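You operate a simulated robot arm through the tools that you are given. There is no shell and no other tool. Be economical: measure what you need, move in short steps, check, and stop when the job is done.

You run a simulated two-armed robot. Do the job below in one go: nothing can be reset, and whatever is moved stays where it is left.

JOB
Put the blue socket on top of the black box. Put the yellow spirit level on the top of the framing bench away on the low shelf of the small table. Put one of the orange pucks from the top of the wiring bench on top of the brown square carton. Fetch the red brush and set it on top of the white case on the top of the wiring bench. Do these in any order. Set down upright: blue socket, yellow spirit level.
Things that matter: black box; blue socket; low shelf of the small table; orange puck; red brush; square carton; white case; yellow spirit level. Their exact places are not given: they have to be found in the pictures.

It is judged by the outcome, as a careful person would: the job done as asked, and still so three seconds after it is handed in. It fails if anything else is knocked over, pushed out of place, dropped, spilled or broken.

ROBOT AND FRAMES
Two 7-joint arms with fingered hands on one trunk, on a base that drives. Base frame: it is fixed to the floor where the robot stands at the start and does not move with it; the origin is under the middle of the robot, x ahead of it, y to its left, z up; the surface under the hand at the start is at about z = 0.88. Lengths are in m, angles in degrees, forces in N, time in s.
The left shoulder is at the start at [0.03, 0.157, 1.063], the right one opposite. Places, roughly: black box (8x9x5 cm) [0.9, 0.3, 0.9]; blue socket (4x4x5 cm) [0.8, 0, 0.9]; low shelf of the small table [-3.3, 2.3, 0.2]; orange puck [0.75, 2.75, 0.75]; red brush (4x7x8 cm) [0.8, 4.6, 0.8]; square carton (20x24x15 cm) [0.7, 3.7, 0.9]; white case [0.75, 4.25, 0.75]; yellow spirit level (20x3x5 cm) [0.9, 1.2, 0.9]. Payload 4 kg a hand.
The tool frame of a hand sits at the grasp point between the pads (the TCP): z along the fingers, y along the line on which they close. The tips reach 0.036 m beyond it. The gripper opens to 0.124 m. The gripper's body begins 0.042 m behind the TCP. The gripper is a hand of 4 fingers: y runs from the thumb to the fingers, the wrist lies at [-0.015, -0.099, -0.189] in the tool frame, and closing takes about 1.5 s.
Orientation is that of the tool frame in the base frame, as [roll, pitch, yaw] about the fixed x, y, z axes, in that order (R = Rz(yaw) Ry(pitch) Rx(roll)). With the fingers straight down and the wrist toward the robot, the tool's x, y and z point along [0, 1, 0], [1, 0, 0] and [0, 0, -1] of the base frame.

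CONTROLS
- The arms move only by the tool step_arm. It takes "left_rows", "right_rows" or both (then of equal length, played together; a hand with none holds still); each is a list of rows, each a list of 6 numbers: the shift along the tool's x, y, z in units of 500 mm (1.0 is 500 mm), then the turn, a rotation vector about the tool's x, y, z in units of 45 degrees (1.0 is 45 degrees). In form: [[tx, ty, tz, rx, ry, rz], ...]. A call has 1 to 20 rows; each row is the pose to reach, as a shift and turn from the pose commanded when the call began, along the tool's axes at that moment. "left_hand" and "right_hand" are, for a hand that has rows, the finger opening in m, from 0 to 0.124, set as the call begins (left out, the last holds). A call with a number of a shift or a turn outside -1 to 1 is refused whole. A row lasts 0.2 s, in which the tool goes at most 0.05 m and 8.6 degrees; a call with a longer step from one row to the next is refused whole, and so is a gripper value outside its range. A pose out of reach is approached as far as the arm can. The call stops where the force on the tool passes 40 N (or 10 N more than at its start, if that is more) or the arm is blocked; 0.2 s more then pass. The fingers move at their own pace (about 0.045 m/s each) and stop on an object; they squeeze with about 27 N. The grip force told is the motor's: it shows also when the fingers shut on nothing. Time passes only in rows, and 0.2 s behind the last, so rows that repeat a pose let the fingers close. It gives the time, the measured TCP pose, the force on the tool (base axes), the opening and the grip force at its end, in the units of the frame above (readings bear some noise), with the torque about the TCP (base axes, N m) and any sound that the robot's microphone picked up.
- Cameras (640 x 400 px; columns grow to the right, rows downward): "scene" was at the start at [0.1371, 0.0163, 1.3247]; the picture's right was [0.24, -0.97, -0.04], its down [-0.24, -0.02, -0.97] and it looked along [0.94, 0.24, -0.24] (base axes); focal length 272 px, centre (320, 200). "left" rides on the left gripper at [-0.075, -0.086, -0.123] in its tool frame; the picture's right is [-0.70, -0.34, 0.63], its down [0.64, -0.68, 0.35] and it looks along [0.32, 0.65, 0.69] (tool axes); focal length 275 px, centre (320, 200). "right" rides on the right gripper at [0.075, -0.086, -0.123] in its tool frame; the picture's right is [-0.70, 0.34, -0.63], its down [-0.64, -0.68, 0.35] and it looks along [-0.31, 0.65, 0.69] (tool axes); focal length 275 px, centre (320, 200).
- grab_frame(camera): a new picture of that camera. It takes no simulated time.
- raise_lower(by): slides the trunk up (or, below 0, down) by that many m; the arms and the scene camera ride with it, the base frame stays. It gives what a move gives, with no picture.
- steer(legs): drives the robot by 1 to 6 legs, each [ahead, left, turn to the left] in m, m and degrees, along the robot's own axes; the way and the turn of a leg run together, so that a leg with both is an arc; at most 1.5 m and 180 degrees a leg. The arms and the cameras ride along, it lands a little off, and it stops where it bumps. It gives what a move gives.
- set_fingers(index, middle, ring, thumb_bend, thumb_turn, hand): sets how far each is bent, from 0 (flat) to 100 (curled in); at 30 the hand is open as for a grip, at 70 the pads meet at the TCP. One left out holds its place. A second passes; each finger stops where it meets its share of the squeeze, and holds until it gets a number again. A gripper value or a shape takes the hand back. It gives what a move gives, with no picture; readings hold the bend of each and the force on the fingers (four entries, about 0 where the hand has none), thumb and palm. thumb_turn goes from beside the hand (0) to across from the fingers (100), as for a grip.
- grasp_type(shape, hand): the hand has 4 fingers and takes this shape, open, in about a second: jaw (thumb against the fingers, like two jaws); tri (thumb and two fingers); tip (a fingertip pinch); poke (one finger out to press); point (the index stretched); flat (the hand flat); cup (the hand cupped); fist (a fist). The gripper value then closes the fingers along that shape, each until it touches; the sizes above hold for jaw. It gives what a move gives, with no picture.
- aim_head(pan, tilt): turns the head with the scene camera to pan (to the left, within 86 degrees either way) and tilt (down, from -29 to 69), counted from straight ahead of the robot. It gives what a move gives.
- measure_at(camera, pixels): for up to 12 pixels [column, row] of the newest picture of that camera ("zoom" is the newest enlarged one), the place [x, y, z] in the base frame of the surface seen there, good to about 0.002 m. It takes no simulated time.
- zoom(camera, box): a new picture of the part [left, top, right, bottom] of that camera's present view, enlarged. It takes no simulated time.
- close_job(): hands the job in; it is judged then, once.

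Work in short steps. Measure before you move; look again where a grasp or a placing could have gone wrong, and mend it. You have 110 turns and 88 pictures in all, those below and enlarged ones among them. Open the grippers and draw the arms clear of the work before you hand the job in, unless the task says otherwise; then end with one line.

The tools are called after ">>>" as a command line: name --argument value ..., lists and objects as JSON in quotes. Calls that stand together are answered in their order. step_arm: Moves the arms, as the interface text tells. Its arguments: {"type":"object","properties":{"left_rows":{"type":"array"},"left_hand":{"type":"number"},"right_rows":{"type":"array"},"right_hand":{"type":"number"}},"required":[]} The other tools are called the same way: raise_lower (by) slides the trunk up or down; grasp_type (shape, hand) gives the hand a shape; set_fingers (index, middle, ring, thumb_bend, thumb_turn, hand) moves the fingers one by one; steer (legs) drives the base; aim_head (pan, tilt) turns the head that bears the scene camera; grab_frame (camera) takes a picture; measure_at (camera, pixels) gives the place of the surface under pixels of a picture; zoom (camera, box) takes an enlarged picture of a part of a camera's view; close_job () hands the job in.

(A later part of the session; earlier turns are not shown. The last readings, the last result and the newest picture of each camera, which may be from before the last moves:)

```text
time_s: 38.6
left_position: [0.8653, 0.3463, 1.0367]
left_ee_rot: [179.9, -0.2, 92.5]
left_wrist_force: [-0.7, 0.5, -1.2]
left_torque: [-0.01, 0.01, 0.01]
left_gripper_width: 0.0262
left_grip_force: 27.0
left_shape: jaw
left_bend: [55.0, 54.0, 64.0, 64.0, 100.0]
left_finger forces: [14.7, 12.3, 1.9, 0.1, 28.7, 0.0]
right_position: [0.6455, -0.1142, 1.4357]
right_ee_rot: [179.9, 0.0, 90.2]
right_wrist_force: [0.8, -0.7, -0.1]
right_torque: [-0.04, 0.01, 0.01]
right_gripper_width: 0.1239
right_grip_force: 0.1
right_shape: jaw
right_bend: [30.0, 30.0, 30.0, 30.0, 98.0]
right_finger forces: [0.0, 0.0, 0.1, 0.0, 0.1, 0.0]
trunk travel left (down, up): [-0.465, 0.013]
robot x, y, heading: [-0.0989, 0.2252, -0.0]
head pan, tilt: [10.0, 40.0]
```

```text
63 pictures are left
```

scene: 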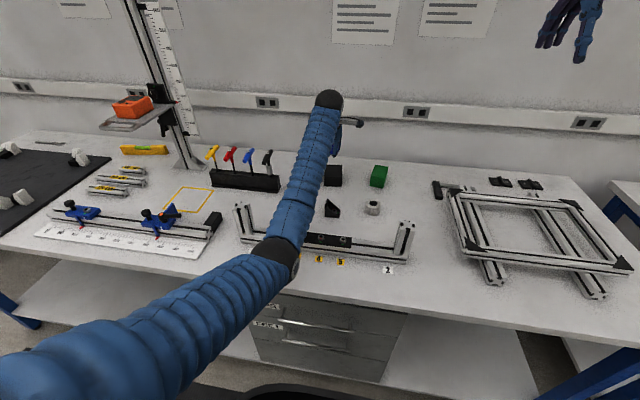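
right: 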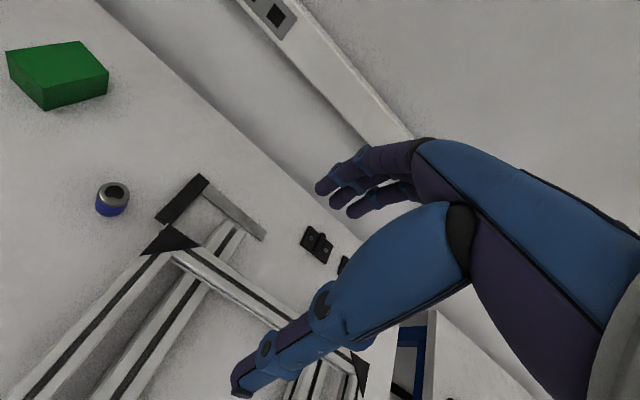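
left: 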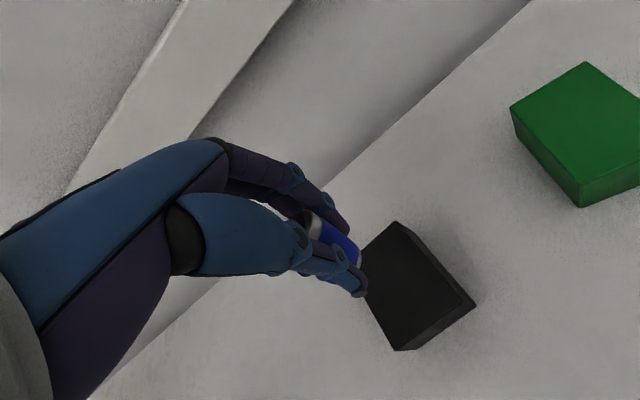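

Aligned over the box centre. I lower to z≈0.970 slowly.

>>> step_arm --left_rows '[[-0.006, 0.005, 0.03, 0, 0, 0], [-0.006, 0.005, 0.06, 0, 0, 0], [-0.006, 0.005, 0.09, 0, 0, 0], [-0.006, 0.005, 0.11, 0, 0, 0], [-0.006, 0.005, 0.12, 0, 0, 0], [-0.006, 0.005, 0.126, 0, 0, 0], [-0.006, 0.005, 0.131, 0, 0, 0], [-0.006, 0.005, 0.131, 0, 0, 0]]'

>>> grab_frame --camera "left"

```text
time_s: 40.4
left_position: [0.8691, 0.3423, 0.9724]
left_ee_rot: [179.9, -0.2, 92.7]
left_wrist_force: [0.1, 0.5, 0.1]
left_torque: [-0.01, -0.02, 0.0]
left_gripper_width: 0.0261
left_grip_force: 27.1
left_shape: jaw
left_bend: [55.0, 54.0, 64.0, 64.0, 100.0]
left_finger forces: [14.9, 12.4, 1.9, 0.1, 28.6, 0.1]
right_position: [0.6459, -0.1137, 1.4369]
right_ee_rot: [-180.0, 0.0, 90.2]
right_wrist_force: [0.6, 1.0, 1.2]
right_torque: [-0.01, 0.01, 0.0]
right_gripper_width: 0.1239
right_grip_force: 0.0
right_shape: jaw
right_bend: [30.0, 30.0, 30.0, 30.0, 98.0]
right_finger forces: [0.0, 0.0, 0.1, 0.1, 0.0, 0.1]
trunk travel left (down, up): [-0.465, 0.013]
robot x, y, heading: [-0.1012, 0.2283, 0.1]
head pan, tilt: [10.0, 40.0]
```

```text
62 pictures are left
```

left: 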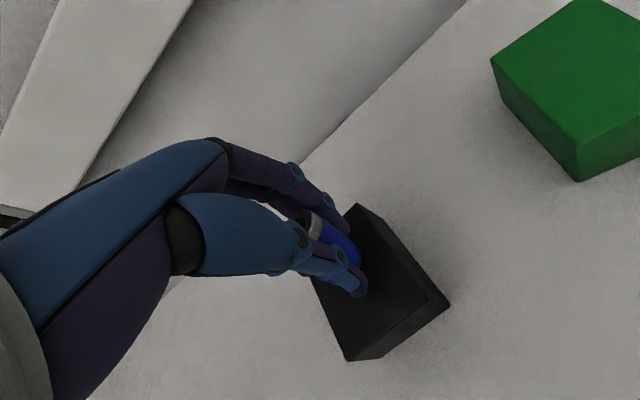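

No contact force yet; I creep down in 1.5 mm rows.

>>> step_arm --left_rows '[[0, 0, 0.003, 0, 0, 0], [0, 0, 0.006, 0, 0, 0], [0, 0, 0.006, 0, 0, 0]]'

```text
time_s: 41.2
left_position: [0.8691, 0.3409, 0.9717]
left_ee_rot: [179.8, -0.3, 92.6]
left_wrist_force: [-1.5, 0.4, 2.7]
left_torque: [0.06, -0.06, 0.0]
left_gripper_width: 0.0264
left_grip_force: 26.6
left_shape: jaw
left_bend: [55.0, 54.0, 64.0, 64.0, 100.0]
left_finger forces: [14.6, 12.4, 2.0, 0.0, 29.8, 0.0]
right_position: [0.6447, -0.1141, 1.4355]
right_ee_rot: [-179.9, 0.1, 90.1]
right_wrist_force: [-0.6, -0.2, 0.1]
right_torque: [0.0, -0.01, -0.03]
right_gripper_width: 0.1238
right_grip_force: 0.1
right_shape: jaw
right_bend: [30.0, 30.0, 30.0, 30.0, 98.0]
right_finger forces: [0.0, 0.0, 0.0, 0.0, 0.1, 0.0]
trunk travel left (down, up): [-0.465, 0.013]
robot x, y, heading: [-0.0993, 0.2295, 0.2]
head pan, tilt: [10.0, 40.0]
```

Contact is made (2.7 N). I open the hand to release and then rise.

>>> step_arm --left_rows '[[0, 0, 0, 0, 0, 0], [0, 0, 0, 0, 0, 0], [0, 0, 0, 0, 0, 0], [0, 0, 0, 0, 0, 0], [0, 0, 0, 0, 0, 0], [0, 0, -0.02, 0, 0, 0], [0, 0, -0.05, 0, 0, 0], [0, 0, -0.1, 0, 0, 0], [0, 0, -0.15, 0, 0, 0], [0, 0, -0.2, 0, 0, 0], [0, 0, -0.25, 0, 0, 0], [0, 0, -0.25, 0, 0, 0]]' --left_hand 0.09

>>> grab_frame --camera "left"

```text
time_s: 43.8
left_position: [0.871, 0.3399, 1.0963]
left_ee_rot: [179.9, -0.3, 92.6]
left_wrist_force: [-0.6, -0.2, 0.1]
left_torque: [0.01, -0.04, 0.0]
left_gripper_width: 0.0899
left_grip_force: 0.0
left_shape: jaw
left_bend: [34.0, 37.0, 36.0, 39.0, 99.0]
left_finger forces: [0.0, 0.0, 0.0, 0.0, 0.1, 0.1]
right_position: [0.6451, -0.1131, 1.4354]
right_ee_rot: [-180.0, 0.0, 90.2]
right_wrist_force: [0.2, 0.4, 0.4]
right_torque: [-0.01, -0.02, 0.01]
right_gripper_width: 0.1239
right_grip_force: 0.0
right_shape: jaw
right_bend: [30.0, 30.0, 30.0, 30.0, 98.0]
right_finger forces: [0.0, 0.0, 0.0, 0.0, 0.1, 0.0]
trunk travel left (down, up): [-0.465, 0.013]
robot x, y, heading: [-0.0991, 0.2273, 0.0]
head pan, tilt: [10.0, 40.0]
```

```text
61 pictures are left
```

left: 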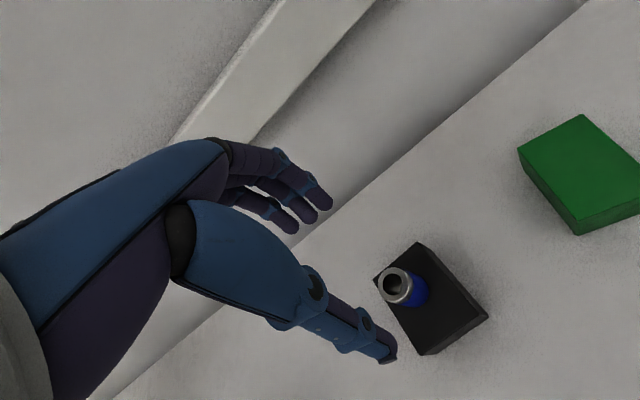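

The socket stands upright on the box. Next the spirit level at (143,150) in the scene; I retract up and measure around it.

>>> measure_at --camera "scene" --pixels '[[125, 149], [143, 148], [163, 150], [145, 153], [190, 165], [172, 120], [105, 127], [140, 122], [165, 102], [150, 40], [130, 175], [245, 180]]'

>>> step_arm --left_rows '[[0, 0, -0.08, 0, 0, 0], [0, 0, -0.16, 0, 0, 0], [0, 0, -0.24, 0, 0, 0], [0, 0, -0.32, 0, 0, 0], [0, 0, -0.4, 0, 0, 0], [0, -0.06, -0.46, 0, 0, 0], [0, -0.14, -0.46, 0, 0, 0], [0, -0.22, -0.46, 0, 0, 0], [0, -0.3, -0.46, 0, 0, 0], [0, -0.36, -0.46, 0, 0, 0], [0, -0.42, -0.46, 0, 0, 0], [0, -0.42, -0.46, 0, 0, 0]]'

```text
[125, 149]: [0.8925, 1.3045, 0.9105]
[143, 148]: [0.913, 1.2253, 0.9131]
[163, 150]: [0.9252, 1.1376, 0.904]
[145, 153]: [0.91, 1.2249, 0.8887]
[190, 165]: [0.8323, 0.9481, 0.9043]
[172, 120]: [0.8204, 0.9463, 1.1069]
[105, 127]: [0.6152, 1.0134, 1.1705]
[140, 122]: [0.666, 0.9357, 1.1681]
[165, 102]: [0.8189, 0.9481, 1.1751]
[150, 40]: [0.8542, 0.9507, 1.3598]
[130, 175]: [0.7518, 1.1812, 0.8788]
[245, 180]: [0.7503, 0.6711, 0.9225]
```

```text
time_s: 46.4
left_position: [0.6841, 0.3315, 1.3153]
left_ee_rot: [179.5, -0.4, 92.6]
left_wrist_force: [0.1, -0.6, 0.4]
left_torque: [0.02, 0.0, -0.01]
left_gripper_width: 0.0901
left_grip_force: 0.1
left_shape: jaw
left_bend: [34.0, 37.0, 36.0, 39.0, 99.0]
left_finger forces: [0.0, 0.0, 0.0, 0.0, 0.0, 0.0]
left hand out of reach, approached as far as the arm can: row 11, 12
right_position: [0.6449, -0.1159, 1.4354]
right_ee_rot: [-180.0, -0.1, 90.1]
right_wrist_force: [-0.4, 0.2, 0.9]
right_torque: [-0.01, -0.01, -0.01]
right_gripper_width: 0.124
right_grip_force: 0.1
right_shape: jaw
right_bend: [30.0, 30.0, 30.0, 30.0, 98.0]
right_finger forces: [0.0, 0.0, 0.1, 0.0, 0.0, 0.0]
trunk travel left (down, up): [-0.465, 0.013]
robot x, y, heading: [-0.0983, 0.2244, 0.2]
head pan, tilt: [10.0, 40.0]
```

Level centre is about (0.91, 1.22), with the height gauge pole at (0.83, 0.95) and its plate near (0.64, 0.97, 1.17) to keep clear of. I pull the right arm in, back up, and drive left to y≈1.17.

>>> step_arm --right_rows '[[0, -0.05, 0, 0, 0, 0], [0, -0.1, 0, 0, 0, 0], [0, -0.15, 0, 0, 0, 0], [0, -0.2, 0, 0, 0, 0], [0, -0.2, 0, 0, 0, 0]]'

>>> steer --legs '[[-0.35, 0, 0], [0, 0.95, 0], [0.25, 0, 0]]'

>>> aim_head --pan 5 --tilt 30

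>>> grab_frame --camera "scene"

```text
time_s: 47.6
left_position: [0.6863, 0.3327, 1.3149]
left_ee_rot: [179.7, -0.2, 92.6]
left_wrist_force: [0.6, 0.9, -0.2]
left_torque: [-0.05, 0.03, 0.0]
left_gripper_width: 0.0901
left_grip_force: 0.1
left_shape: jaw
left_bend: [34.0, 37.0, 36.0, 39.0, 99.0]
left_finger forces: [0.1, 0.1, 0.0, 0.0, 0.0, 0.1]
right_position: [0.5455, -0.1148, 1.4355]
right_ee_rot: [179.9, 0.0, 90.2]
right_wrist_force: [0.5, 0.1, 0.1]
right_torque: [0.02, 0.03, 0.01]
right_gripper_width: 0.1238
right_grip_force: 0.1
right_shape: jaw
right_bend: [30.0, 30.0, 30.0, 30.0, 98.0]
right_finger forces: [0.0, 0.0, 0.1, 0.0, 0.1, 0.0]
trunk travel left (down, up): [-0.465, 0.013]
robot x, y, heading: [-0.0961, 0.225, 0.2]
head pan, tilt: [10.0, 40.0]
```

```text
time_s: 55.9
left_position: [0.5892, 1.2981, 1.3158]
left_ee_rot: [179.6, -0.2, 92.8]
left_wrist_force: [-0.9, -0.1, 0.3]
left_torque: [-0.02, 0.0, 0.02]
left_gripper_width: 0.0899
left_grip_force: 0.1
left_shape: jaw
left_bend: [34.0, 37.0, 36.0, 39.0, 99.0]
left_finger forces: [0.1, 0.0, 0.1, 0.0, 0.1, 0.1]
right_position: [0.4515, 0.8496, 1.4359]
right_ee_rot: [180.0, 0.0, 90.3]
right_wrist_force: [-0.7, -0.1, -0.7]
right_torque: [0.01, 0.0, 0.0]
right_gripper_width: 0.124
right_grip_force: 0.0
right_shape: jaw
right_bend: [30.0, 30.0, 30.0, 30.0, 98.0]
right_finger forces: [0.0, 0.0, 0.1, 0.0, 0.0, 0.0]
trunk travel left (down, up): [-0.465, 0.013]
robot x, y, heading: [-0.1947, 1.189, 0.2]
head pan, tilt: [10.0, 40.0]
```

```text
time_s: 56.6
left_position: [0.5897, 1.2974, 1.3157]
left_ee_rot: [179.7, -0.2, 92.8]
left_wrist_force: [0.6, -0.1, -0.1]
left_torque: [0.01, -0.02, 0.03]
left_gripper_width: 0.09
left_grip_force: 0.0
left_shape: jaw
left_bend: [34.0, 37.0, 36.0, 39.0, 99.0]
left_finger forces: [0.1, 0.0, 0.0, 0.0, 0.0, 0.2]
right_position: [0.4511, 0.8492, 1.4354]
right_ee_rot: [-180.0, 0.1, 90.4]
right_wrist_force: [0.6, 0.6, 0.3]
right_torque: [-0.02, 0.02, -0.01]
right_gripper_width: 0.1237
right_grip_force: 0.1
right_shape: jaw
right_bend: [30.0, 30.0, 30.0, 30.0, 98.0]
right_finger forces: [0.0, 0.1, 0.0, 0.0, 0.0, 0.0]
trunk travel left (down, up): [-0.465, 0.013]
robot x, y, heading: [-0.1968, 1.1889, 0.3]
head pan, tilt: [5.0, 30.0]
```

```text
60 pictures are left
```

scene: 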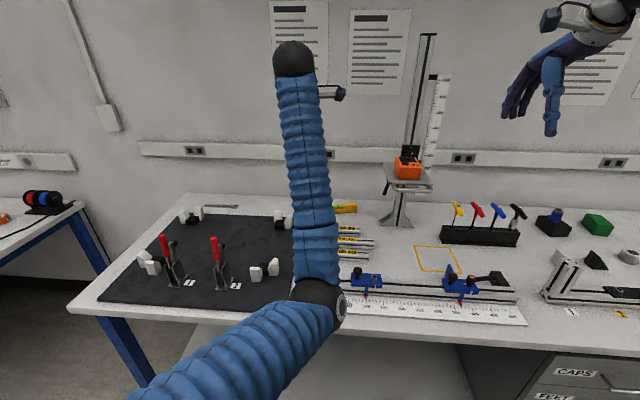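

The forearm hides the level; I look through the left camera and measure heights near the elbow.

>>> grab_frame --camera "left"

>>> measure_at --camera "scene" --pixels '[[318, 290], [345, 205], [365, 275], [275, 268], [214, 240], [165, 240], [430, 185], [385, 185], [450, 275], [283, 215], [345, 228]]'

```text
59 pictures are left
```

left: 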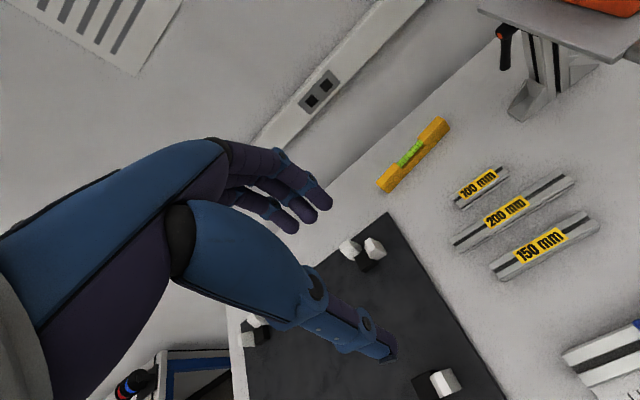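

```text
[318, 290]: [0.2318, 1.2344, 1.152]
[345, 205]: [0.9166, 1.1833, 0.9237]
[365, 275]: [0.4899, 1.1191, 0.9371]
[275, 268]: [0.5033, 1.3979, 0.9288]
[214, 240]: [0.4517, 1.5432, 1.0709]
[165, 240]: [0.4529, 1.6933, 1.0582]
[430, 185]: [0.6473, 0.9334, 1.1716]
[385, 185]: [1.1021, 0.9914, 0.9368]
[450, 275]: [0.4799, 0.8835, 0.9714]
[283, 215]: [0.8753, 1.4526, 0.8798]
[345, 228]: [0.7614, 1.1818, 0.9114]
```

>>> zoom --camera "left" --box '[340, 90, 500, 210]'

>>> measure_at --camera "left" --pixels '[[384, 184], [435, 124], [446, 124], [393, 186], [412, 153], [418, 158], [480, 10], [478, 185], [375, 250]]'

```text
3.33 times, centred on (420, 150) of left
```

zoom: 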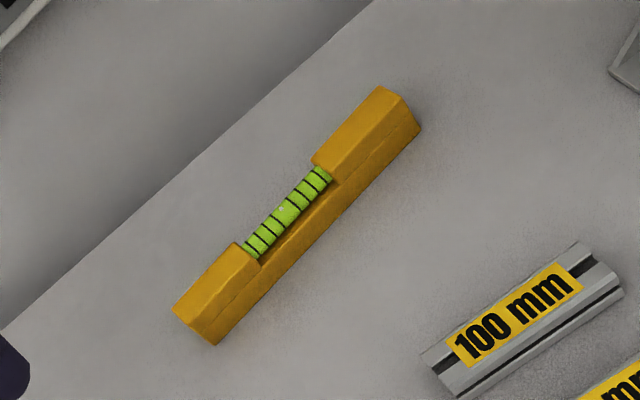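

```text
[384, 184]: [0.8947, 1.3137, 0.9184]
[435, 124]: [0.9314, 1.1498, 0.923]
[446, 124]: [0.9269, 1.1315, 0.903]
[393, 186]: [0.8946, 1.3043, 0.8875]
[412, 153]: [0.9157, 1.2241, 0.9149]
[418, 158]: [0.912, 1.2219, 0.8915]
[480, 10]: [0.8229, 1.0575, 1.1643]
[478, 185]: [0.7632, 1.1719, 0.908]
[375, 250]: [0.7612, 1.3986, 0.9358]
```

The level is centred at (0.9125, 1.224), axis ≈101°, top 0.93. Before choosing the grip I need to see the low shelf, so I back up and turn to look at the small table.

>>> steer --legs '[[-0.4, 0, 0], [0, 0, 90]]'

>>> aim_head --pan 70 --tilt 15

>>> grab_frame --camera "scene"

```text
time_s: 62.9
left_position: [-0.7151, 1.9668, 1.316]
left_ee_rot: [179.7, -0.2, -175.9]
left_wrist_force: [0.4, -0.2, 0.9]
left_torque: [0.01, -0.01, 0.0]
left_gripper_width: 0.0901
left_grip_force: 0.0
left_shape: jaw
left_bend: [34.0, 37.0, 36.0, 39.0, 99.0]
left_finger forces: [0.0, 0.0, 0.0, 0.0, 0.0, 0.0]
right_position: [-0.262, 1.8385, 1.4378]
right_ee_rot: [180.0, 0.0, -178.3]
right_wrist_force: [0.1, -0.9, 0.4]
right_torque: [-0.02, -0.01, 0.01]
right_gripper_width: 0.1238
right_grip_force: 0.0
right_shape: jaw
right_bend: [30.0, 30.0, 30.0, 30.0, 98.0]
right_finger forces: [0.0, 0.0, 0.0, 0.1, 0.1, 0.0]
trunk travel left (down, up): [-0.465, 0.013]
robot x, y, heading: [-0.5839, 1.1875, 91.8]
head pan, tilt: [5.0, 30.0]
```

```text
time_s: 64.3
left_position: [-0.7139, 1.9664, 1.316]
left_ee_rot: [179.6, -0.2, -175.8]
left_wrist_force: [0.3, -0.5, -0.3]
left_torque: [0.02, -0.01, 0.02]
left_gripper_width: 0.0898
left_grip_force: 0.2
left_shape: jaw
left_bend: [34.0, 37.0, 36.0, 39.0, 99.0]
left_finger forces: [0.0, 0.0, 0.0, 0.0, 0.0, 0.0]
right_position: [-0.2612, 1.8382, 1.4368]
right_ee_rot: [179.9, 0.0, -178.3]
right_wrist_force: [0.5, 0.9, 0.7]
right_torque: [0.0, -0.01, 0.01]
right_gripper_width: 0.1238
right_grip_force: 0.0
right_shape: jaw
right_bend: [30.0, 30.0, 30.0, 30.0, 98.0]
right_finger forces: [0.0, 0.1, 0.1, 0.0, 0.1, 0.0]
trunk travel left (down, up): [-0.465, 0.013]
robot x, y, heading: [-0.5862, 1.1863, 91.6]
head pan, tilt: [70.0, 15.0]
```

```text
57 pictures are left
```

scene: 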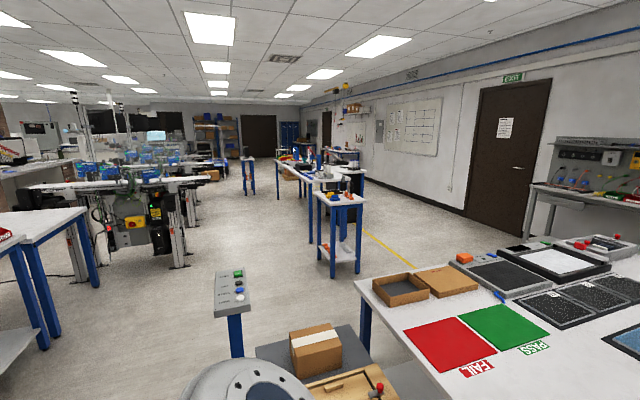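

The small table stands at about (338,230) with a low shelf at (338,258). I zoom and measure.

>>> zoom --camera "scene" --box '[300, 180, 380, 290]'

>>> measure_at --camera "scene" --pixels '[[323, 250], [343, 255], [348, 263], [332, 263], [355, 260], [318, 198], [363, 200], [337, 203], [330, 240], [340, 246], [230, 280], [400, 290]]'

```text
3.64 times, centred on (340, 235) of scene
```

zoom: 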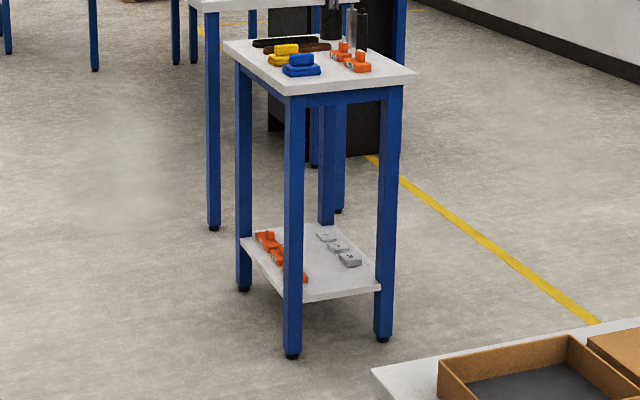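

```text
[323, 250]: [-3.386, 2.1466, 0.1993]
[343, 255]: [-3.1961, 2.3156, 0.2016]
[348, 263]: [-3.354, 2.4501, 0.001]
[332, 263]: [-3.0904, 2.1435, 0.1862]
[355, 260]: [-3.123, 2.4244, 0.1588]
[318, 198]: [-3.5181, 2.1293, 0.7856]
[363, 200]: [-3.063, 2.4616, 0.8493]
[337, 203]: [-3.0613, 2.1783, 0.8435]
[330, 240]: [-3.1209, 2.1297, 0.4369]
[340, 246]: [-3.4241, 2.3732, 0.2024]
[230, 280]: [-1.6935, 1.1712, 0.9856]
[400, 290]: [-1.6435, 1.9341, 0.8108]
```

The shelf (z 0.20) has a free strip between the V-blocks and grey blocks, and 0.59 m of headroom, so a top-down grip works. I turn back and return to the level.

>>> steer --legs '[[0, 0, -91.7], [0.4, 0.04, 0]]'

>>> aim_head --pan 10 --tilt 30

```text
time_s: 70.7
left_position: [0.5998, 1.3285, 1.3158]
left_ee_rot: [179.6, -0.2, 92.4]
left_wrist_force: [-0.7, 0.8, -0.9]
left_torque: [-0.01, 0.01, -0.01]
left_gripper_width: 0.0899
left_grip_force: 0.1
left_shape: jaw
left_bend: [34.0, 37.0, 36.0, 39.0, 99.0]
left_finger forces: [0.1, 0.1, 0.1, 0.0, 0.0, 0.0]
right_position: [0.4557, 0.8805, 1.4367]
right_ee_rot: [179.9, 0.0, 90.0]
right_wrist_force: [0.3, 1.0, -0.1]
right_torque: [-0.01, 0.02, -0.04]
right_gripper_width: 0.1238
right_grip_force: 0.2
right_shape: jaw
right_bend: [30.0, 30.0, 30.0, 30.0, 98.0]
right_finger forces: [0.0, 0.1, 0.0, 0.1, 0.0, 0.0]
trunk travel left (down, up): [-0.465, 0.013]
robot x, y, heading: [-0.1845, 1.2252, 0.3]
head pan, tilt: [70.0, 15.0]
```

```text
time_s: 72.0
left_position: [0.598, 1.3289, 1.3164]
left_ee_rot: [179.6, -0.2, 92.3]
left_wrist_force: [-0.6, -0.3, 0.5]
left_torque: [-0.01, 0.01, 0.02]
left_gripper_width: 0.0898
left_grip_force: 0.0
left_shape: jaw
left_bend: [34.0, 37.0, 36.0, 39.0, 99.0]
left_finger forces: [0.0, 0.1, 0.0, 0.0, 0.0, 0.0]
right_position: [0.4556, 0.8819, 1.4355]
right_ee_rot: [180.0, 0.0, 89.9]
right_wrist_force: [0.4, -0.5, -0.6]
right_torque: [-0.01, 0.01, 0.03]
right_gripper_width: 0.1239
right_grip_force: 0.0
right_shape: jaw
right_bend: [30.0, 30.0, 30.0, 30.0, 98.0]
right_finger forces: [0.0, 0.0, 0.1, 0.0, 0.0, 0.0]
trunk travel left (down, up): [-0.465, 0.013]
robot x, y, heading: [-0.1851, 1.2248, -0.0]
head pan, tilt: [10.0, 30.0]
```

I drive forward 0.13 m for reach.

>>> steer --legs '[[0.13, 0, 0]]'

```text
time_s: 73.3
left_position: [0.7284, 1.3271, 1.3153]
left_ee_rot: [179.5, -0.2, 92.5]
left_wrist_force: [0.0, -0.2, 0.1]
left_torque: [-0.02, 0.03, -0.01]
left_gripper_width: 0.09
left_grip_force: 0.1
left_shape: jaw
left_bend: [34.0, 37.0, 36.0, 39.0, 99.0]
left_finger forces: [0.0, 0.1, 0.0, 0.0, 0.1, 0.0]
right_position: [0.5866, 0.8803, 1.4379]
right_ee_rot: [180.0, 0.0, 89.8]
right_wrist_force: [0.7, -0.2, -0.2]
right_torque: [-0.03, -0.01, -0.03]
right_gripper_width: 0.124
right_grip_force: 0.1
right_shape: jaw
right_bend: [30.0, 30.0, 30.0, 30.0, 98.0]
right_finger forces: [0.0, 0.1, 0.0, 0.0, 0.1, 0.1]
trunk travel left (down, up): [-0.465, 0.013]
robot x, y, heading: [-0.058, 1.2247, 0.1]
head pan, tilt: [10.0, 30.0]
```

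I bring the hand above the level centre with yaw turned to 101° and lower to z≈1.06.

>>> step_arm --left_rows '[[-0.028, 0.045, 0, 0, 0, -0.03], [-0.056, 0.09, 0, 0, 0, -0.06], [-0.083, 0.135, 0, 0, 0, -0.09], [-0.111, 0.18, 0, 0, 0, -0.12], [-0.139, 0.224, 0, 0, 0, -0.15], [-0.167, 0.269, 0, 0, 0, -0.19], [-0.195, 0.314, 0, 0, 0, -0.19], [-0.222, 0.359, 0, 0, 0, -0.19], [-0.222, 0.359, 0.06, 0, 0, -0.19], [-0.222, 0.359, 0.12, 0, 0, -0.19], [-0.222, 0.359, 0.18, 0, 0, -0.19], [-0.222, 0.359, 0.24, 0, 0, -0.19], [-0.222, 0.359, 0.3, 0, 0, -0.19], [-0.222, 0.359, 0.36, 0, 0, -0.19], [-0.222, 0.359, 0.42, 0, 0, -0.19], [-0.222, 0.359, 0.47, 0, 0, -0.19], [-0.222, 0.359, 0.51, 0, 0, -0.19], [-0.222, 0.359, 0.51, 0, 0, -0.19], [-0.222, 0.359, 0.51, 0, 0, -0.19]]'

>>> grab_frame --camera "scene"

>>> grab_frame --camera "left"

```text
time_s: 77.3
left_position: [0.9129, 1.226, 1.0613]
left_ee_rot: [179.5, -0.2, 101.0]
left_wrist_force: [0.5, 0.1, -0.4]
left_torque: [0.03, -0.04, -0.02]
left_gripper_width: 0.0898
left_grip_force: 0.2
left_shape: jaw
left_bend: [34.0, 37.0, 36.0, 39.0, 99.0]
left_finger forces: [0.0, 0.0, 0.1, 0.1, 0.0, 0.1]
right_position: [0.5857, 0.8805, 1.4363]
right_ee_rot: [179.9, -0.1, 89.9]
right_wrist_force: [-0.3, 0.4, -0.7]
right_torque: [-0.04, -0.01, 0.03]
right_gripper_width: 0.1237
right_grip_force: 0.1
right_shape: jaw
right_bend: [30.0, 30.0, 30.0, 30.0, 98.0]
right_finger forces: [0.0, 0.0, 0.0, 0.0, 0.0, 0.0]
trunk travel left (down, up): [-0.465, 0.013]
robot x, y, heading: [-0.0544, 1.2259, -0.1]
head pan, tilt: [10.0, 30.0]
```

```text
55 pictures are left
```

scene: 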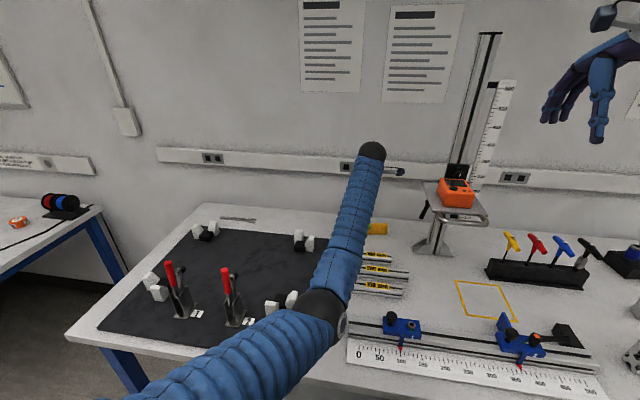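

```text
54 pictures are left
```

left: 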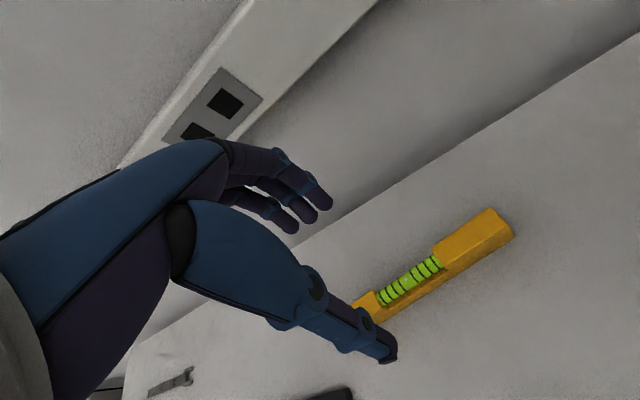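

Vial centre (408,280) coincides with the predicted grasp spot. I check the elbow against the white block and clamps.

>>> measure_at --camera "scene" --pixels '[[320, 300], [342, 325], [305, 300], [345, 260], [330, 270], [292, 297], [270, 305], [390, 320], [365, 205]]'

>>> measure_at --camera "left" --pixels '[[412, 276], [400, 290], [470, 235], [478, 243], [370, 298], [383, 312]]'

```text
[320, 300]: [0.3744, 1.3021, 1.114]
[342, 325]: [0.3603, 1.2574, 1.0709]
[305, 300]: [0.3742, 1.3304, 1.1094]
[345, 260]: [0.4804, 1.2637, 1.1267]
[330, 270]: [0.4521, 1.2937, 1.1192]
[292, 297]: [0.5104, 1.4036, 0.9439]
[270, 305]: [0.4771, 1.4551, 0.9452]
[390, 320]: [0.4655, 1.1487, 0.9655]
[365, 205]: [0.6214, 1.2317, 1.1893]
```

```text
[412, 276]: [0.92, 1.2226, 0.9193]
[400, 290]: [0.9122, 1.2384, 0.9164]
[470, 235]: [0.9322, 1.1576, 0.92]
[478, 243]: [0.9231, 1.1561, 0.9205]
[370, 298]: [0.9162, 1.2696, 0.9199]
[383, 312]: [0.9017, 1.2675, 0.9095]
```

Elbow is clear. I descend to z≈0.92.

>>> step_arm --left_rows '[[0, 0.008, 0.04, 0, 0, 0], [0, 0.008, 0.08, 0, 0, 0], [0, 0.008, 0.12, 0, 0, 0], [0, 0.008, 0.16, 0, 0, 0], [0, 0.008, 0.2, 0, 0, 0], [0, 0.008, 0.24, 0, 0, 0], [0, 0.008, 0.265, 0, 0, 0], [0, 0.008, 0.281, 0, 0, 0], [0, 0.008, 0.281, 0, 0, 0], [0, 0.008, 0.281, 0, 0, 0]]'

>>> grab_frame --camera "left"

```text
time_s: 79.5
left_position: [0.919, 1.2278, 0.9205]
left_ee_rot: [179.6, -0.2, 100.9]
left_wrist_force: [-0.6, 0.6, 0.4]
left_torque: [-0.01, 0.03, 0.01]
left_gripper_width: 0.0898
left_grip_force: 0.1
left_shape: jaw
left_bend: [34.0, 37.0, 36.0, 39.0, 99.0]
left_finger forces: [0.1, 0.0, 0.0, 0.0, 0.0, 0.0]
right_position: [0.5862, 0.8803, 1.4379]
right_ee_rot: [179.9, -0.1, 89.8]
right_wrist_force: [-0.8, 0.1, 0.3]
right_torque: [0.01, 0.0, -0.01]
right_gripper_width: 0.124
right_grip_force: 0.1
right_shape: jaw
right_bend: [30.0, 30.0, 30.0, 30.0, 98.0]
right_finger forces: [0.0, 0.0, 0.0, 0.0, 0.0, 0.0]
trunk travel left (down, up): [-0.465, 0.013]
robot x, y, heading: [-0.055, 1.2202, -0.2]
head pan, tilt: [10.0, 30.0]
```

```text
53 pictures are left
```

left: 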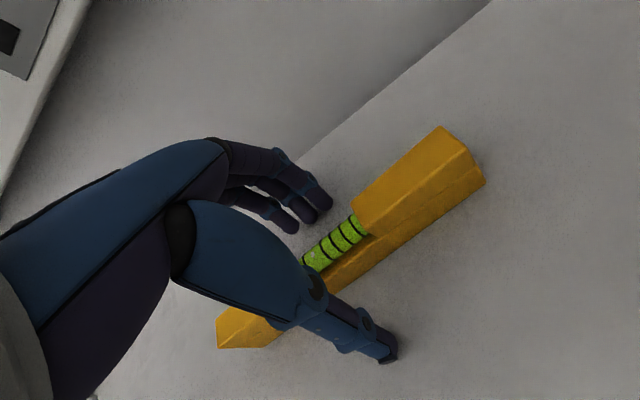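

The level lies between thumb and fingers. I close the grip, rising 3 mm to spare the fingertips.

>>> step_arm --left_rows '[[0, 0, -0.003, 0, 0, 0], [0, 0, -0.006, 0, 0, 0], [0, 0, -0.006, 0, 0, 0], [0, 0, -0.006, 0, 0, 0], [0, 0, -0.006, 0, 0, 0], [0, 0, -0.006, 0, 0, 0], [0, 0, -0.006, 0, 0, 0], [0, 0, -0.006, 0, 0, 0], [0, 0, -0.006, 0, 0, 0]]' --left_hand 0.0

>>> step_arm --left_rows '[[0, 0, -0.02, 0, 0, 0], [0, 0, -0.05, 0, 0, 0], [0, 0, -0.1, 0, 0, 0], [0, 0, -0.15, 0, 0, 0], [0, 0, -0.2, 0, 0, 0], [0, 0, -0.2, 0, 0, 0]]'

>>> grab_frame --camera "left"

```text
time_s: 81.5
left_position: [0.9181, 1.2271, 0.9264]
left_ee_rot: [179.6, -0.2, 100.9]
left_wrist_force: [1.4, 0.4, 5.6]
left_torque: [0.0, -0.14, -0.07]
left_gripper_width: 0.019
left_grip_force: 27.1
left_shape: jaw
left_bend: [59.0, 61.0, 59.0, 65.0, 100.0]
left_finger forces: [16.3, 9.5, 4.1, 0.0, 30.3, 0.1]
right_position: [0.5848, 0.8801, 1.4371]
right_ee_rot: [179.9, 0.0, 89.9]
right_wrist_force: [-0.4, -0.3, 0.1]
right_torque: [0.02, 0.01, 0.0]
right_gripper_width: 0.1238
right_grip_force: 0.1
right_shape: jaw
right_bend: [30.0, 30.0, 30.0, 30.0, 98.0]
right_finger forces: [0.0, 0.0, 0.0, 0.0, 0.1, 0.0]
trunk travel left (down, up): [-0.465, 0.013]
robot x, y, heading: [-0.0551, 1.2254, -0.1]
head pan, tilt: [10.0, 30.0]
```

```text
time_s: 82.9
left_position: [0.9172, 1.2266, 1.0245]
left_ee_rot: [179.6, -0.1, 100.9]
left_wrist_force: [0.2, -1.0, -2.2]
left_torque: [0.04, -0.02, 0.03]
left_gripper_width: 0.0183
left_grip_force: 26.9
left_shape: jaw
left_bend: [59.0, 61.0, 59.0, 66.0, 100.0]
left_finger forces: [16.7, 9.1, 3.7, 0.0, 29.1, 0.0]
right_position: [0.5856, 0.8802, 1.4362]
right_ee_rot: [180.0, 0.0, 89.9]
right_wrist_force: [-0.1, -1.1, 0.3]
right_torque: [0.0, 0.02, 0.02]
right_gripper_width: 0.1242
right_grip_force: 0.0
right_shape: jaw
right_bend: [30.0, 30.0, 30.0, 30.0, 98.0]
right_finger forces: [0.0, 0.0, 0.0, 0.1, 0.0, 0.1]
trunk travel left (down, up): [-0.465, 0.013]
robot x, y, heading: [-0.0591, 1.2229, 0.2]
head pan, tilt: [10.0, 30.0]
```

```text
52 pictures are left
```

left: 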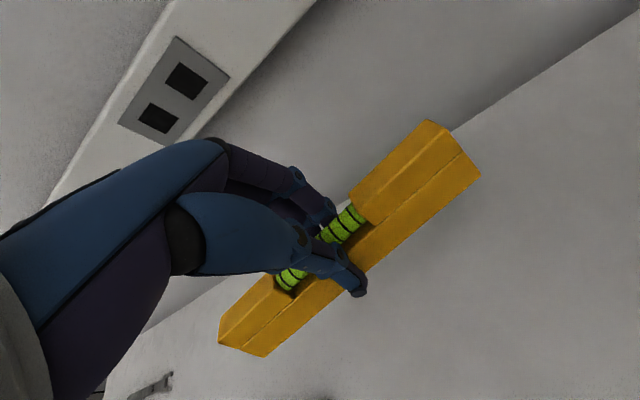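

The level is held firmly. I lift it to z≈1.3, draw in, back away and turn toward the small table.

>>> step_arm --left_rows '[[0, 0, -0.08, 0, 0, 0], [0, 0, -0.16, 0, 0, 0], [0, 0, -0.24, 0, 0, 0], [0, 0, -0.32, 0, 0, 0], [0, 0, -0.4, 0, 0, 0], [0, 0, -0.48, 0, 0, 0], [0, 0, -0.54, 0, 0, 0], [0, -0.06, -0.54, 0, 0, 0], [0, -0.13, -0.54, 0, 0, 0], [0, -0.2, -0.54, 0, 0, 0], [0, -0.27, -0.54, 0, 0, 0], [0, -0.34, -0.54, 0, 0, 0], [0, -0.34, -0.54, 0, 0, 0]]'

>>> steer --legs '[[-0.6, 0, 0], [0, 0, 160]]'

>>> aim_head --pan 0 --tilt 25

>>> grab_frame --camera "scene"

```text
time_s: 85.7
left_position: [0.7498, 1.1938, 1.2928]
left_ee_rot: [179.6, -0.2, 101.0]
left_wrist_force: [0.6, 0.4, -1.8]
left_torque: [-0.01, 0.02, 0.0]
left_gripper_width: 0.0184
left_grip_force: 27.0
left_shape: jaw
left_bend: [59.0, 61.0, 60.0, 66.0, 100.0]
left_finger forces: [17.0, 9.0, 3.7, 0.0, 29.2, 0.0]
right_position: [0.5856, 0.8808, 1.4362]
right_ee_rot: [-179.9, -0.1, 89.8]
right_wrist_force: [0.0, 0.5, -0.4]
right_torque: [-0.05, 0.02, 0.01]
right_gripper_width: 0.1238
right_grip_force: 0.1
right_shape: jaw
right_bend: [30.0, 30.0, 30.0, 30.0, 98.0]
right_finger forces: [0.0, 0.0, 0.0, 0.0, 0.1, 0.0]
trunk travel left (down, up): [-0.465, 0.013]
robot x, y, heading: [-0.0533, 1.2227, -0.1]
head pan, tilt: [10.0, 30.0]
```

```text
time_s: 95.6
left_position: [-1.402, 1.5207, 1.2923]
left_ee_rot: [179.6, -0.2, -98.2]
left_wrist_force: [-0.5, 0.0, -1.3]
left_torque: [-0.02, -0.01, 0.02]
left_gripper_width: 0.0182
left_grip_force: 26.9
left_shape: jaw
left_bend: [59.0, 62.0, 60.0, 66.0, 100.0]
left_finger forces: [15.8, 8.2, 3.5, 0.0, 27.1, 0.0]
right_position: [-1.1448, 1.7641, 1.4362]
right_ee_rot: [-180.0, -0.1, -109.2]
right_wrist_force: [-0.3, 0.0, -0.7]
right_torque: [-0.02, -0.01, 0.0]
right_gripper_width: 0.124
right_grip_force: 0.0
right_shape: jaw
right_bend: [30.0, 30.0, 30.0, 30.0, 98.0]
right_finger forces: [0.0, 0.0, 0.0, 0.0, 0.0, 0.1]
trunk travel left (down, up): [-0.465, 0.013]
robot x, y, heading: [-0.6496, 1.2273, 160.7]
head pan, tilt: [10.0, 30.0]
```

```text
time_s: 96.3
left_position: [-1.4009, 1.522, 1.2934]
left_ee_rot: [179.5, -0.2, -98.1]
left_wrist_force: [0.0, 0.1, -1.7]
left_torque: [-0.05, -0.02, 0.01]
left_gripper_width: 0.0182
left_grip_force: 27.1
left_shape: jaw
left_bend: [59.0, 62.0, 60.0, 66.0, 100.0]
left_finger forces: [15.8, 8.2, 3.5, 0.0, 27.1, 0.0]
right_position: [-1.1451, 1.7636, 1.4355]
right_ee_rot: [179.9, 0.0, -109.3]
right_wrist_force: [0.0, 0.9, 0.0]
right_torque: [0.0, -0.01, 0.02]
right_gripper_width: 0.1235
right_grip_force: 0.1
right_shape: jaw
right_bend: [30.0, 30.0, 30.0, 30.0, 98.0]
right_finger forces: [0.0, 0.0, 0.0, 0.0, 0.0, 0.0]
trunk travel left (down, up): [-0.465, 0.013]
robot x, y, heading: [-0.6489, 1.2238, 160.9]
head pan, tilt: [0.0, 25.0]
```

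```text
51 pictures are left
```

scene: 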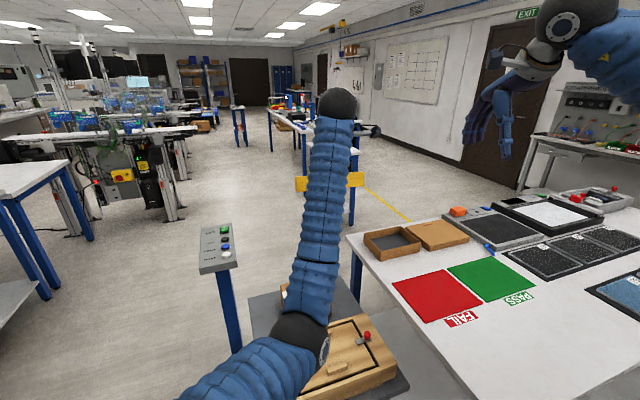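

I map the passage: pedestal near (215,250), bench left (30,190), machine (120,175), floor beyond.

>>> measure_at --camera "scene" --pixels '[[215, 255], [260, 300], [330, 360], [90, 240], [50, 285], [60, 160], [185, 205], [160, 130], [240, 145], [355, 245], [255, 340], [235, 345]]'

>>> measure_at --camera "scene" --pixels '[[200, 300], [280, 230], [240, 200], [270, 150], [300, 180], [180, 215], [5, 210], [270, 120], [348, 220]]'

```text
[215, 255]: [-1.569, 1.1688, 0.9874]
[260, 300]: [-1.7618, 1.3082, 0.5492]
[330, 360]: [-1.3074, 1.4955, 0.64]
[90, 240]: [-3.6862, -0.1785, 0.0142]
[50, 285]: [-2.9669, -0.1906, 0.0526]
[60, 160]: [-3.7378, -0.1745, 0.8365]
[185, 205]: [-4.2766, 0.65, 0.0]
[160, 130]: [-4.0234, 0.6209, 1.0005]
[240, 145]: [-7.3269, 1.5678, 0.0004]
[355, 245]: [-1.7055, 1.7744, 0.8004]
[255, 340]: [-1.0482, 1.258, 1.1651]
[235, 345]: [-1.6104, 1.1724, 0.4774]
```

```text
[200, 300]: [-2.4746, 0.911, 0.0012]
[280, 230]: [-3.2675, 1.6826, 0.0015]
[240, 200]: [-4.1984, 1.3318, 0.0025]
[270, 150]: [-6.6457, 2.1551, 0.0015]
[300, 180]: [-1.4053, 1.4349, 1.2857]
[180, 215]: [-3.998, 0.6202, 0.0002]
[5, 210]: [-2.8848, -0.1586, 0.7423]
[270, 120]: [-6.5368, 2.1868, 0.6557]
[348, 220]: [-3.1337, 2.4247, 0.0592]
```

Clear corridor along y≈0.45 between benches (y<-0.16) and pedestal (y>1.1). I drive along it.

>>> steer --legs '[[0, 0, 19.1], [0, 0.77, 0], [1.2, 0, 0], [1.05, 0, 0]]'

>>> aim_head --pan -45 --tilt 25

>>> grab_frame --camera "scene"

```text
time_s: 112.3
left_position: [-3.7181, 0.5481, 1.2913]
left_ee_rot: [179.6, -0.2, -80.4]
left_wrist_force: [-0.2, -0.4, -0.8]
left_torque: [0.02, -0.02, 0.03]
left_gripper_width: 0.0179
left_grip_force: 26.3
left_shape: jaw
left_bend: [59.0, 62.0, 60.0, 66.0, 100.0]
left_finger forces: [15.8, 8.2, 3.5, 0.0, 27.0, 0.0]
right_position: [-3.5492, 0.8585, 1.4371]
right_ee_rot: [180.0, 0.0, -91.4]
right_wrist_force: [0.6, 0.3, 0.3]
right_torque: [0.01, -0.01, 0.03]
right_gripper_width: 0.1237
right_grip_force: 0.0
right_shape: jaw
right_bend: [30.0, 30.0, 30.0, 30.0, 98.0]
right_finger forces: [0.0, 0.0, 0.0, 0.1, 0.1, 0.1]
trunk travel left (down, up): [-0.465, 0.013]
robot x, y, heading: [-2.9143, 0.5012, 178.8]
head pan, tilt: [0.0, 25.0]
```

```text
time_s: 113.4
left_position: [-3.7182, 0.5482, 1.294]
left_ee_rot: [179.6, -0.3, -80.4]
left_wrist_force: [0.2, -0.8, -1.5]
left_torque: [0.02, -0.01, 0.02]
left_gripper_width: 0.0178
left_grip_force: 27.0
left_shape: jaw
left_bend: [59.0, 62.0, 60.0, 66.0, 100.0]
left_finger forces: [15.7, 8.3, 3.6, 0.1, 27.0, 0.0]
right_position: [-3.5487, 0.8574, 1.4369]
right_ee_rot: [179.9, 0.1, -91.5]
right_wrist_force: [0.2, 0.0, 0.2]
right_torque: [0.03, 0.0, 0.03]
right_gripper_width: 0.1238
right_grip_force: 0.2
right_shape: jaw
right_bend: [30.0, 30.0, 30.0, 30.0, 98.0]
right_finger forces: [0.0, 0.0, 0.0, 0.1, 0.1, 0.0]
trunk travel left (down, up): [-0.465, 0.013]
robot x, y, heading: [-2.9167, 0.4977, 178.9]
head pan, tilt: [-45.0, 25.0]
```

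```text
50 pictures are left
```

scene: 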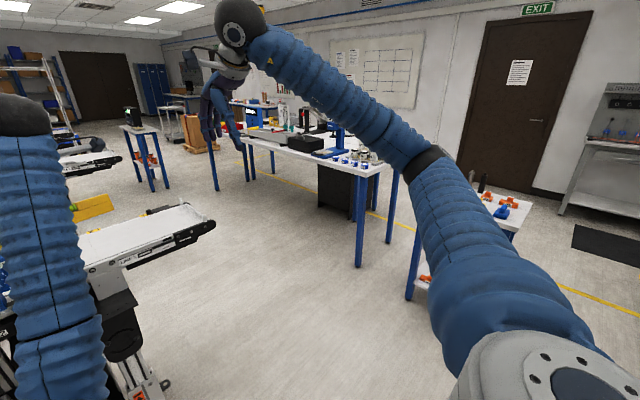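

I turn to heading 90° and shift left to face the table's long side.

>>> steer --legs '[[0, 0, -88.8], [0, 0.33, 0], [0.3, 0, 0]]'

>>> aim_head --pan -15 --tilt 35

>>> grab_frame --camera "scene"

```text
time_s: 121.1
left_position: [-3.1771, 1.6174, 1.292]
left_ee_rot: [179.6, -0.2, -170.9]
left_wrist_force: [0.3, -0.6, -1.3]
left_torque: [0.02, 0.0, 0.0]
left_gripper_width: 0.0175
left_grip_force: 26.8
left_shape: jaw
left_bend: [60.0, 62.0, 61.0, 66.0, 100.0]
left_finger forces: [15.5, 7.9, 3.4, 0.1, 26.4, 0.0]
right_position: [-2.8691, 1.4442, 1.4352]
right_ee_rot: [-179.9, 0.0, 178.1]
right_wrist_force: [-0.2, -0.2, 0.3]
right_torque: [0.04, 0.0, -0.02]
right_gripper_width: 0.1239
right_grip_force: 0.1
right_shape: jaw
right_bend: [30.0, 30.0, 30.0, 30.0, 98.0]
right_finger forces: [0.0, 0.1, 0.0, 0.0, 0.0, 0.0]
trunk travel left (down, up): [-0.465, 0.013]
robot x, y, heading: [-3.2345, 0.8133, 88.1]
head pan, tilt: [-45.0, 25.0]
```

```text
time_s: 122.0
left_position: [-3.1758, 1.6159, 1.2945]
left_ee_rot: [179.6, -0.2, -170.8]
left_wrist_force: [0.2, -0.3, -0.7]
left_torque: [0.05, -0.01, 0.0]
left_gripper_width: 0.0173
left_grip_force: 26.6
left_shape: jaw
left_bend: [60.0, 62.0, 61.0, 66.0, 100.0]
left_finger forces: [15.5, 7.9, 3.5, 0.0, 26.4, 0.1]
right_position: [-2.8682, 1.4429, 1.4359]
right_ee_rot: [180.0, 0.0, 178.2]
right_wrist_force: [0.4, 0.2, 0.8]
right_torque: [0.01, -0.01, 0.01]
right_gripper_width: 0.1239
right_grip_force: 0.0
right_shape: jaw
right_bend: [30.0, 30.0, 30.0, 30.0, 98.0]
right_finger forces: [0.1, 0.1, 0.0, 0.0, 0.0, 0.0]
trunk travel left (down, up): [-0.465, 0.013]
robot x, y, heading: [-3.2348, 0.8109, 88.2]
head pan, tilt: [-15.0, 35.0]
```

```text
49 pictures are left
```

scene: 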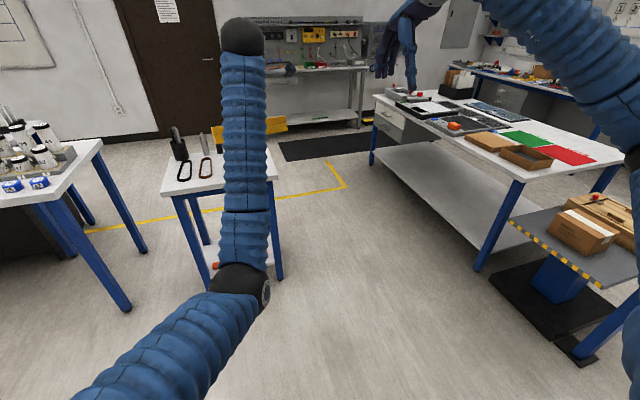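

The arm hides the shelf. I lower the trunk fully and look again.

>>> raise_lower --by -0.46

>>> step_arm --left_rows '[[0.07, 0, 0, 0, 0, 0], [0.14, 0, 0, 0, 0, 0], [0.21, 0, 0, 0, 0, 0], [0.28, 0, 0, 0, 0, 0], [0.35, 0, 0, 0, 0, 0], [0.4, 0, 0, 0, 0, 0], [0.4, 0, 0, 0, 0, 0]]'

>>> grab_frame --camera "scene"

```text
refused: -0.46 is not a number from -0.4 to 0.4
```

```text
time_s: 123.6
left_position: [-3.3705, 1.5851, 1.2934]
left_ee_rot: [179.6, -0.2, -170.9]
left_wrist_force: [0.5, -1.0, -1.2]
left_torque: [-0.01, 0.03, 0.0]
left_gripper_width: 0.0178
left_grip_force: 27.8
left_shape: jaw
left_bend: [60.0, 62.0, 61.0, 66.0, 100.0]
left_finger forces: [15.5, 7.9, 3.4, 0.1, 26.3, 0.0]
right_position: [-2.8669, 1.4437, 1.4368]
right_ee_rot: [179.9, -0.1, 178.1]
right_wrist_force: [0.2, 0.2, -0.4]
right_torque: [-0.03, -0.03, -0.01]
right_gripper_width: 0.1236
right_grip_force: 0.2
right_shape: jaw
right_bend: [30.0, 30.0, 30.0, 30.0, 98.0]
right_finger forces: [0.0, 0.1, 0.0, 0.0, 0.0, 0.0]
trunk travel left (down, up): [-0.465, 0.013]
robot x, y, heading: [-3.2349, 0.8106, 87.9]
head pan, tilt: [-15.0, 35.0]
```

```text
48 pictures are left
```

scene: 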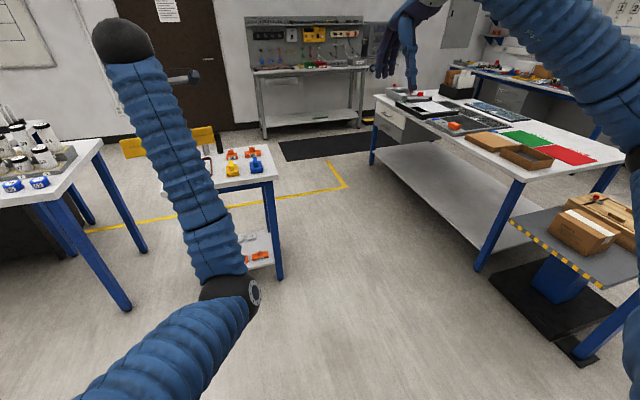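

I lower the trunk in two parts and look again.

>>> raise_lower --by -0.4

>>> aim_head --pan 0 --tilt 30

>>> grab_frame --camera "scene"

>>> grab_frame --camera "left"

```text
time_s: 127.5
left_position: [-3.3729, 1.6046, 0.6117]
left_ee_rot: [-161.1, -3.9, -171.6]
left_wrist_force: [-0.8, -0.1, -0.9]
left_torque: [0.01, -0.02, -0.01]
left_gripper_width: 0.0176
left_grip_force: 27.8
left_shape: jaw
left_bend: [60.0, 62.0, 61.0, 66.0, 100.0]
left_finger forces: [15.8, 8.0, 3.5, 0.0, 26.4, 0.0]
right_position: [-2.8684, 1.4424, 1.0379]
right_ee_rot: [180.0, 0.0, 178.0]
right_wrist_force: [0.2, -1.1, -0.1]
right_torque: [0.02, -0.01, -0.01]
right_gripper_width: 0.1239
right_grip_force: 0.1
right_shape: jaw
right_bend: [30.0, 30.0, 30.0, 30.0, 98.0]
right_finger forces: [0.1, 0.0, 0.0, 0.0, 0.0, 0.0]
trunk travel left (down, up): [-0.065, 0.413]
robot x, y, heading: [-3.2336, 0.8121, 88.2]
head pan, tilt: [-15.0, 35.0]
```

```text
time_s: 128.2
left_position: [-3.3716, 1.604, 0.6094]
left_ee_rot: [-161.1, -3.9, -171.6]
left_wrist_force: [-0.2, -0.2, -1.8]
left_torque: [-0.02, -0.02, 0.05]
left_gripper_width: 0.0174
left_grip_force: 27.9
left_shape: jaw
left_bend: [60.0, 62.0, 61.0, 66.0, 100.0]
left_finger forces: [15.6, 8.0, 3.5, 0.1, 26.4, 0.0]
right_position: [-2.8686, 1.4442, 1.0366]
right_ee_rot: [180.0, 0.0, 178.1]
right_wrist_force: [0.2, 0.0, 0.8]
right_torque: [0.01, 0.04, 0.01]
right_gripper_width: 0.1238
right_grip_force: 0.1
right_shape: jaw
right_bend: [30.0, 30.0, 30.0, 30.0, 98.0]
right_finger forces: [0.0, 0.1, 0.0, 0.1, 0.0, 0.1]
trunk travel left (down, up): [-0.065, 0.413]
robot x, y, heading: [-3.2321, 0.8141, 88.1]
head pan, tilt: [0.0, 30.0]
```

```text
47 pictures are left
```

scene: 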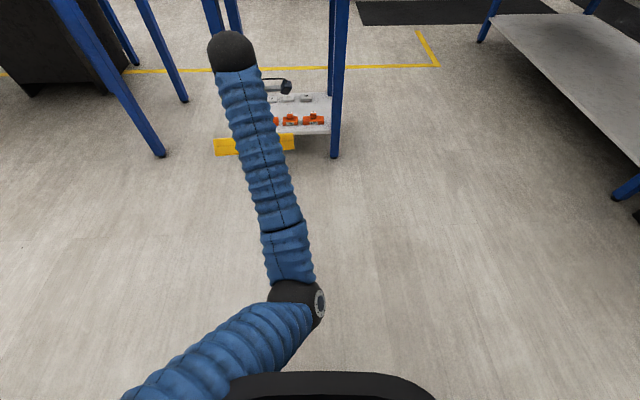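

```text
46 pictures are left
```

left: 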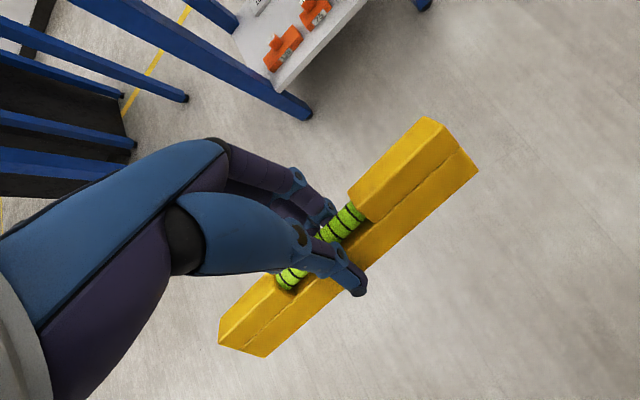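

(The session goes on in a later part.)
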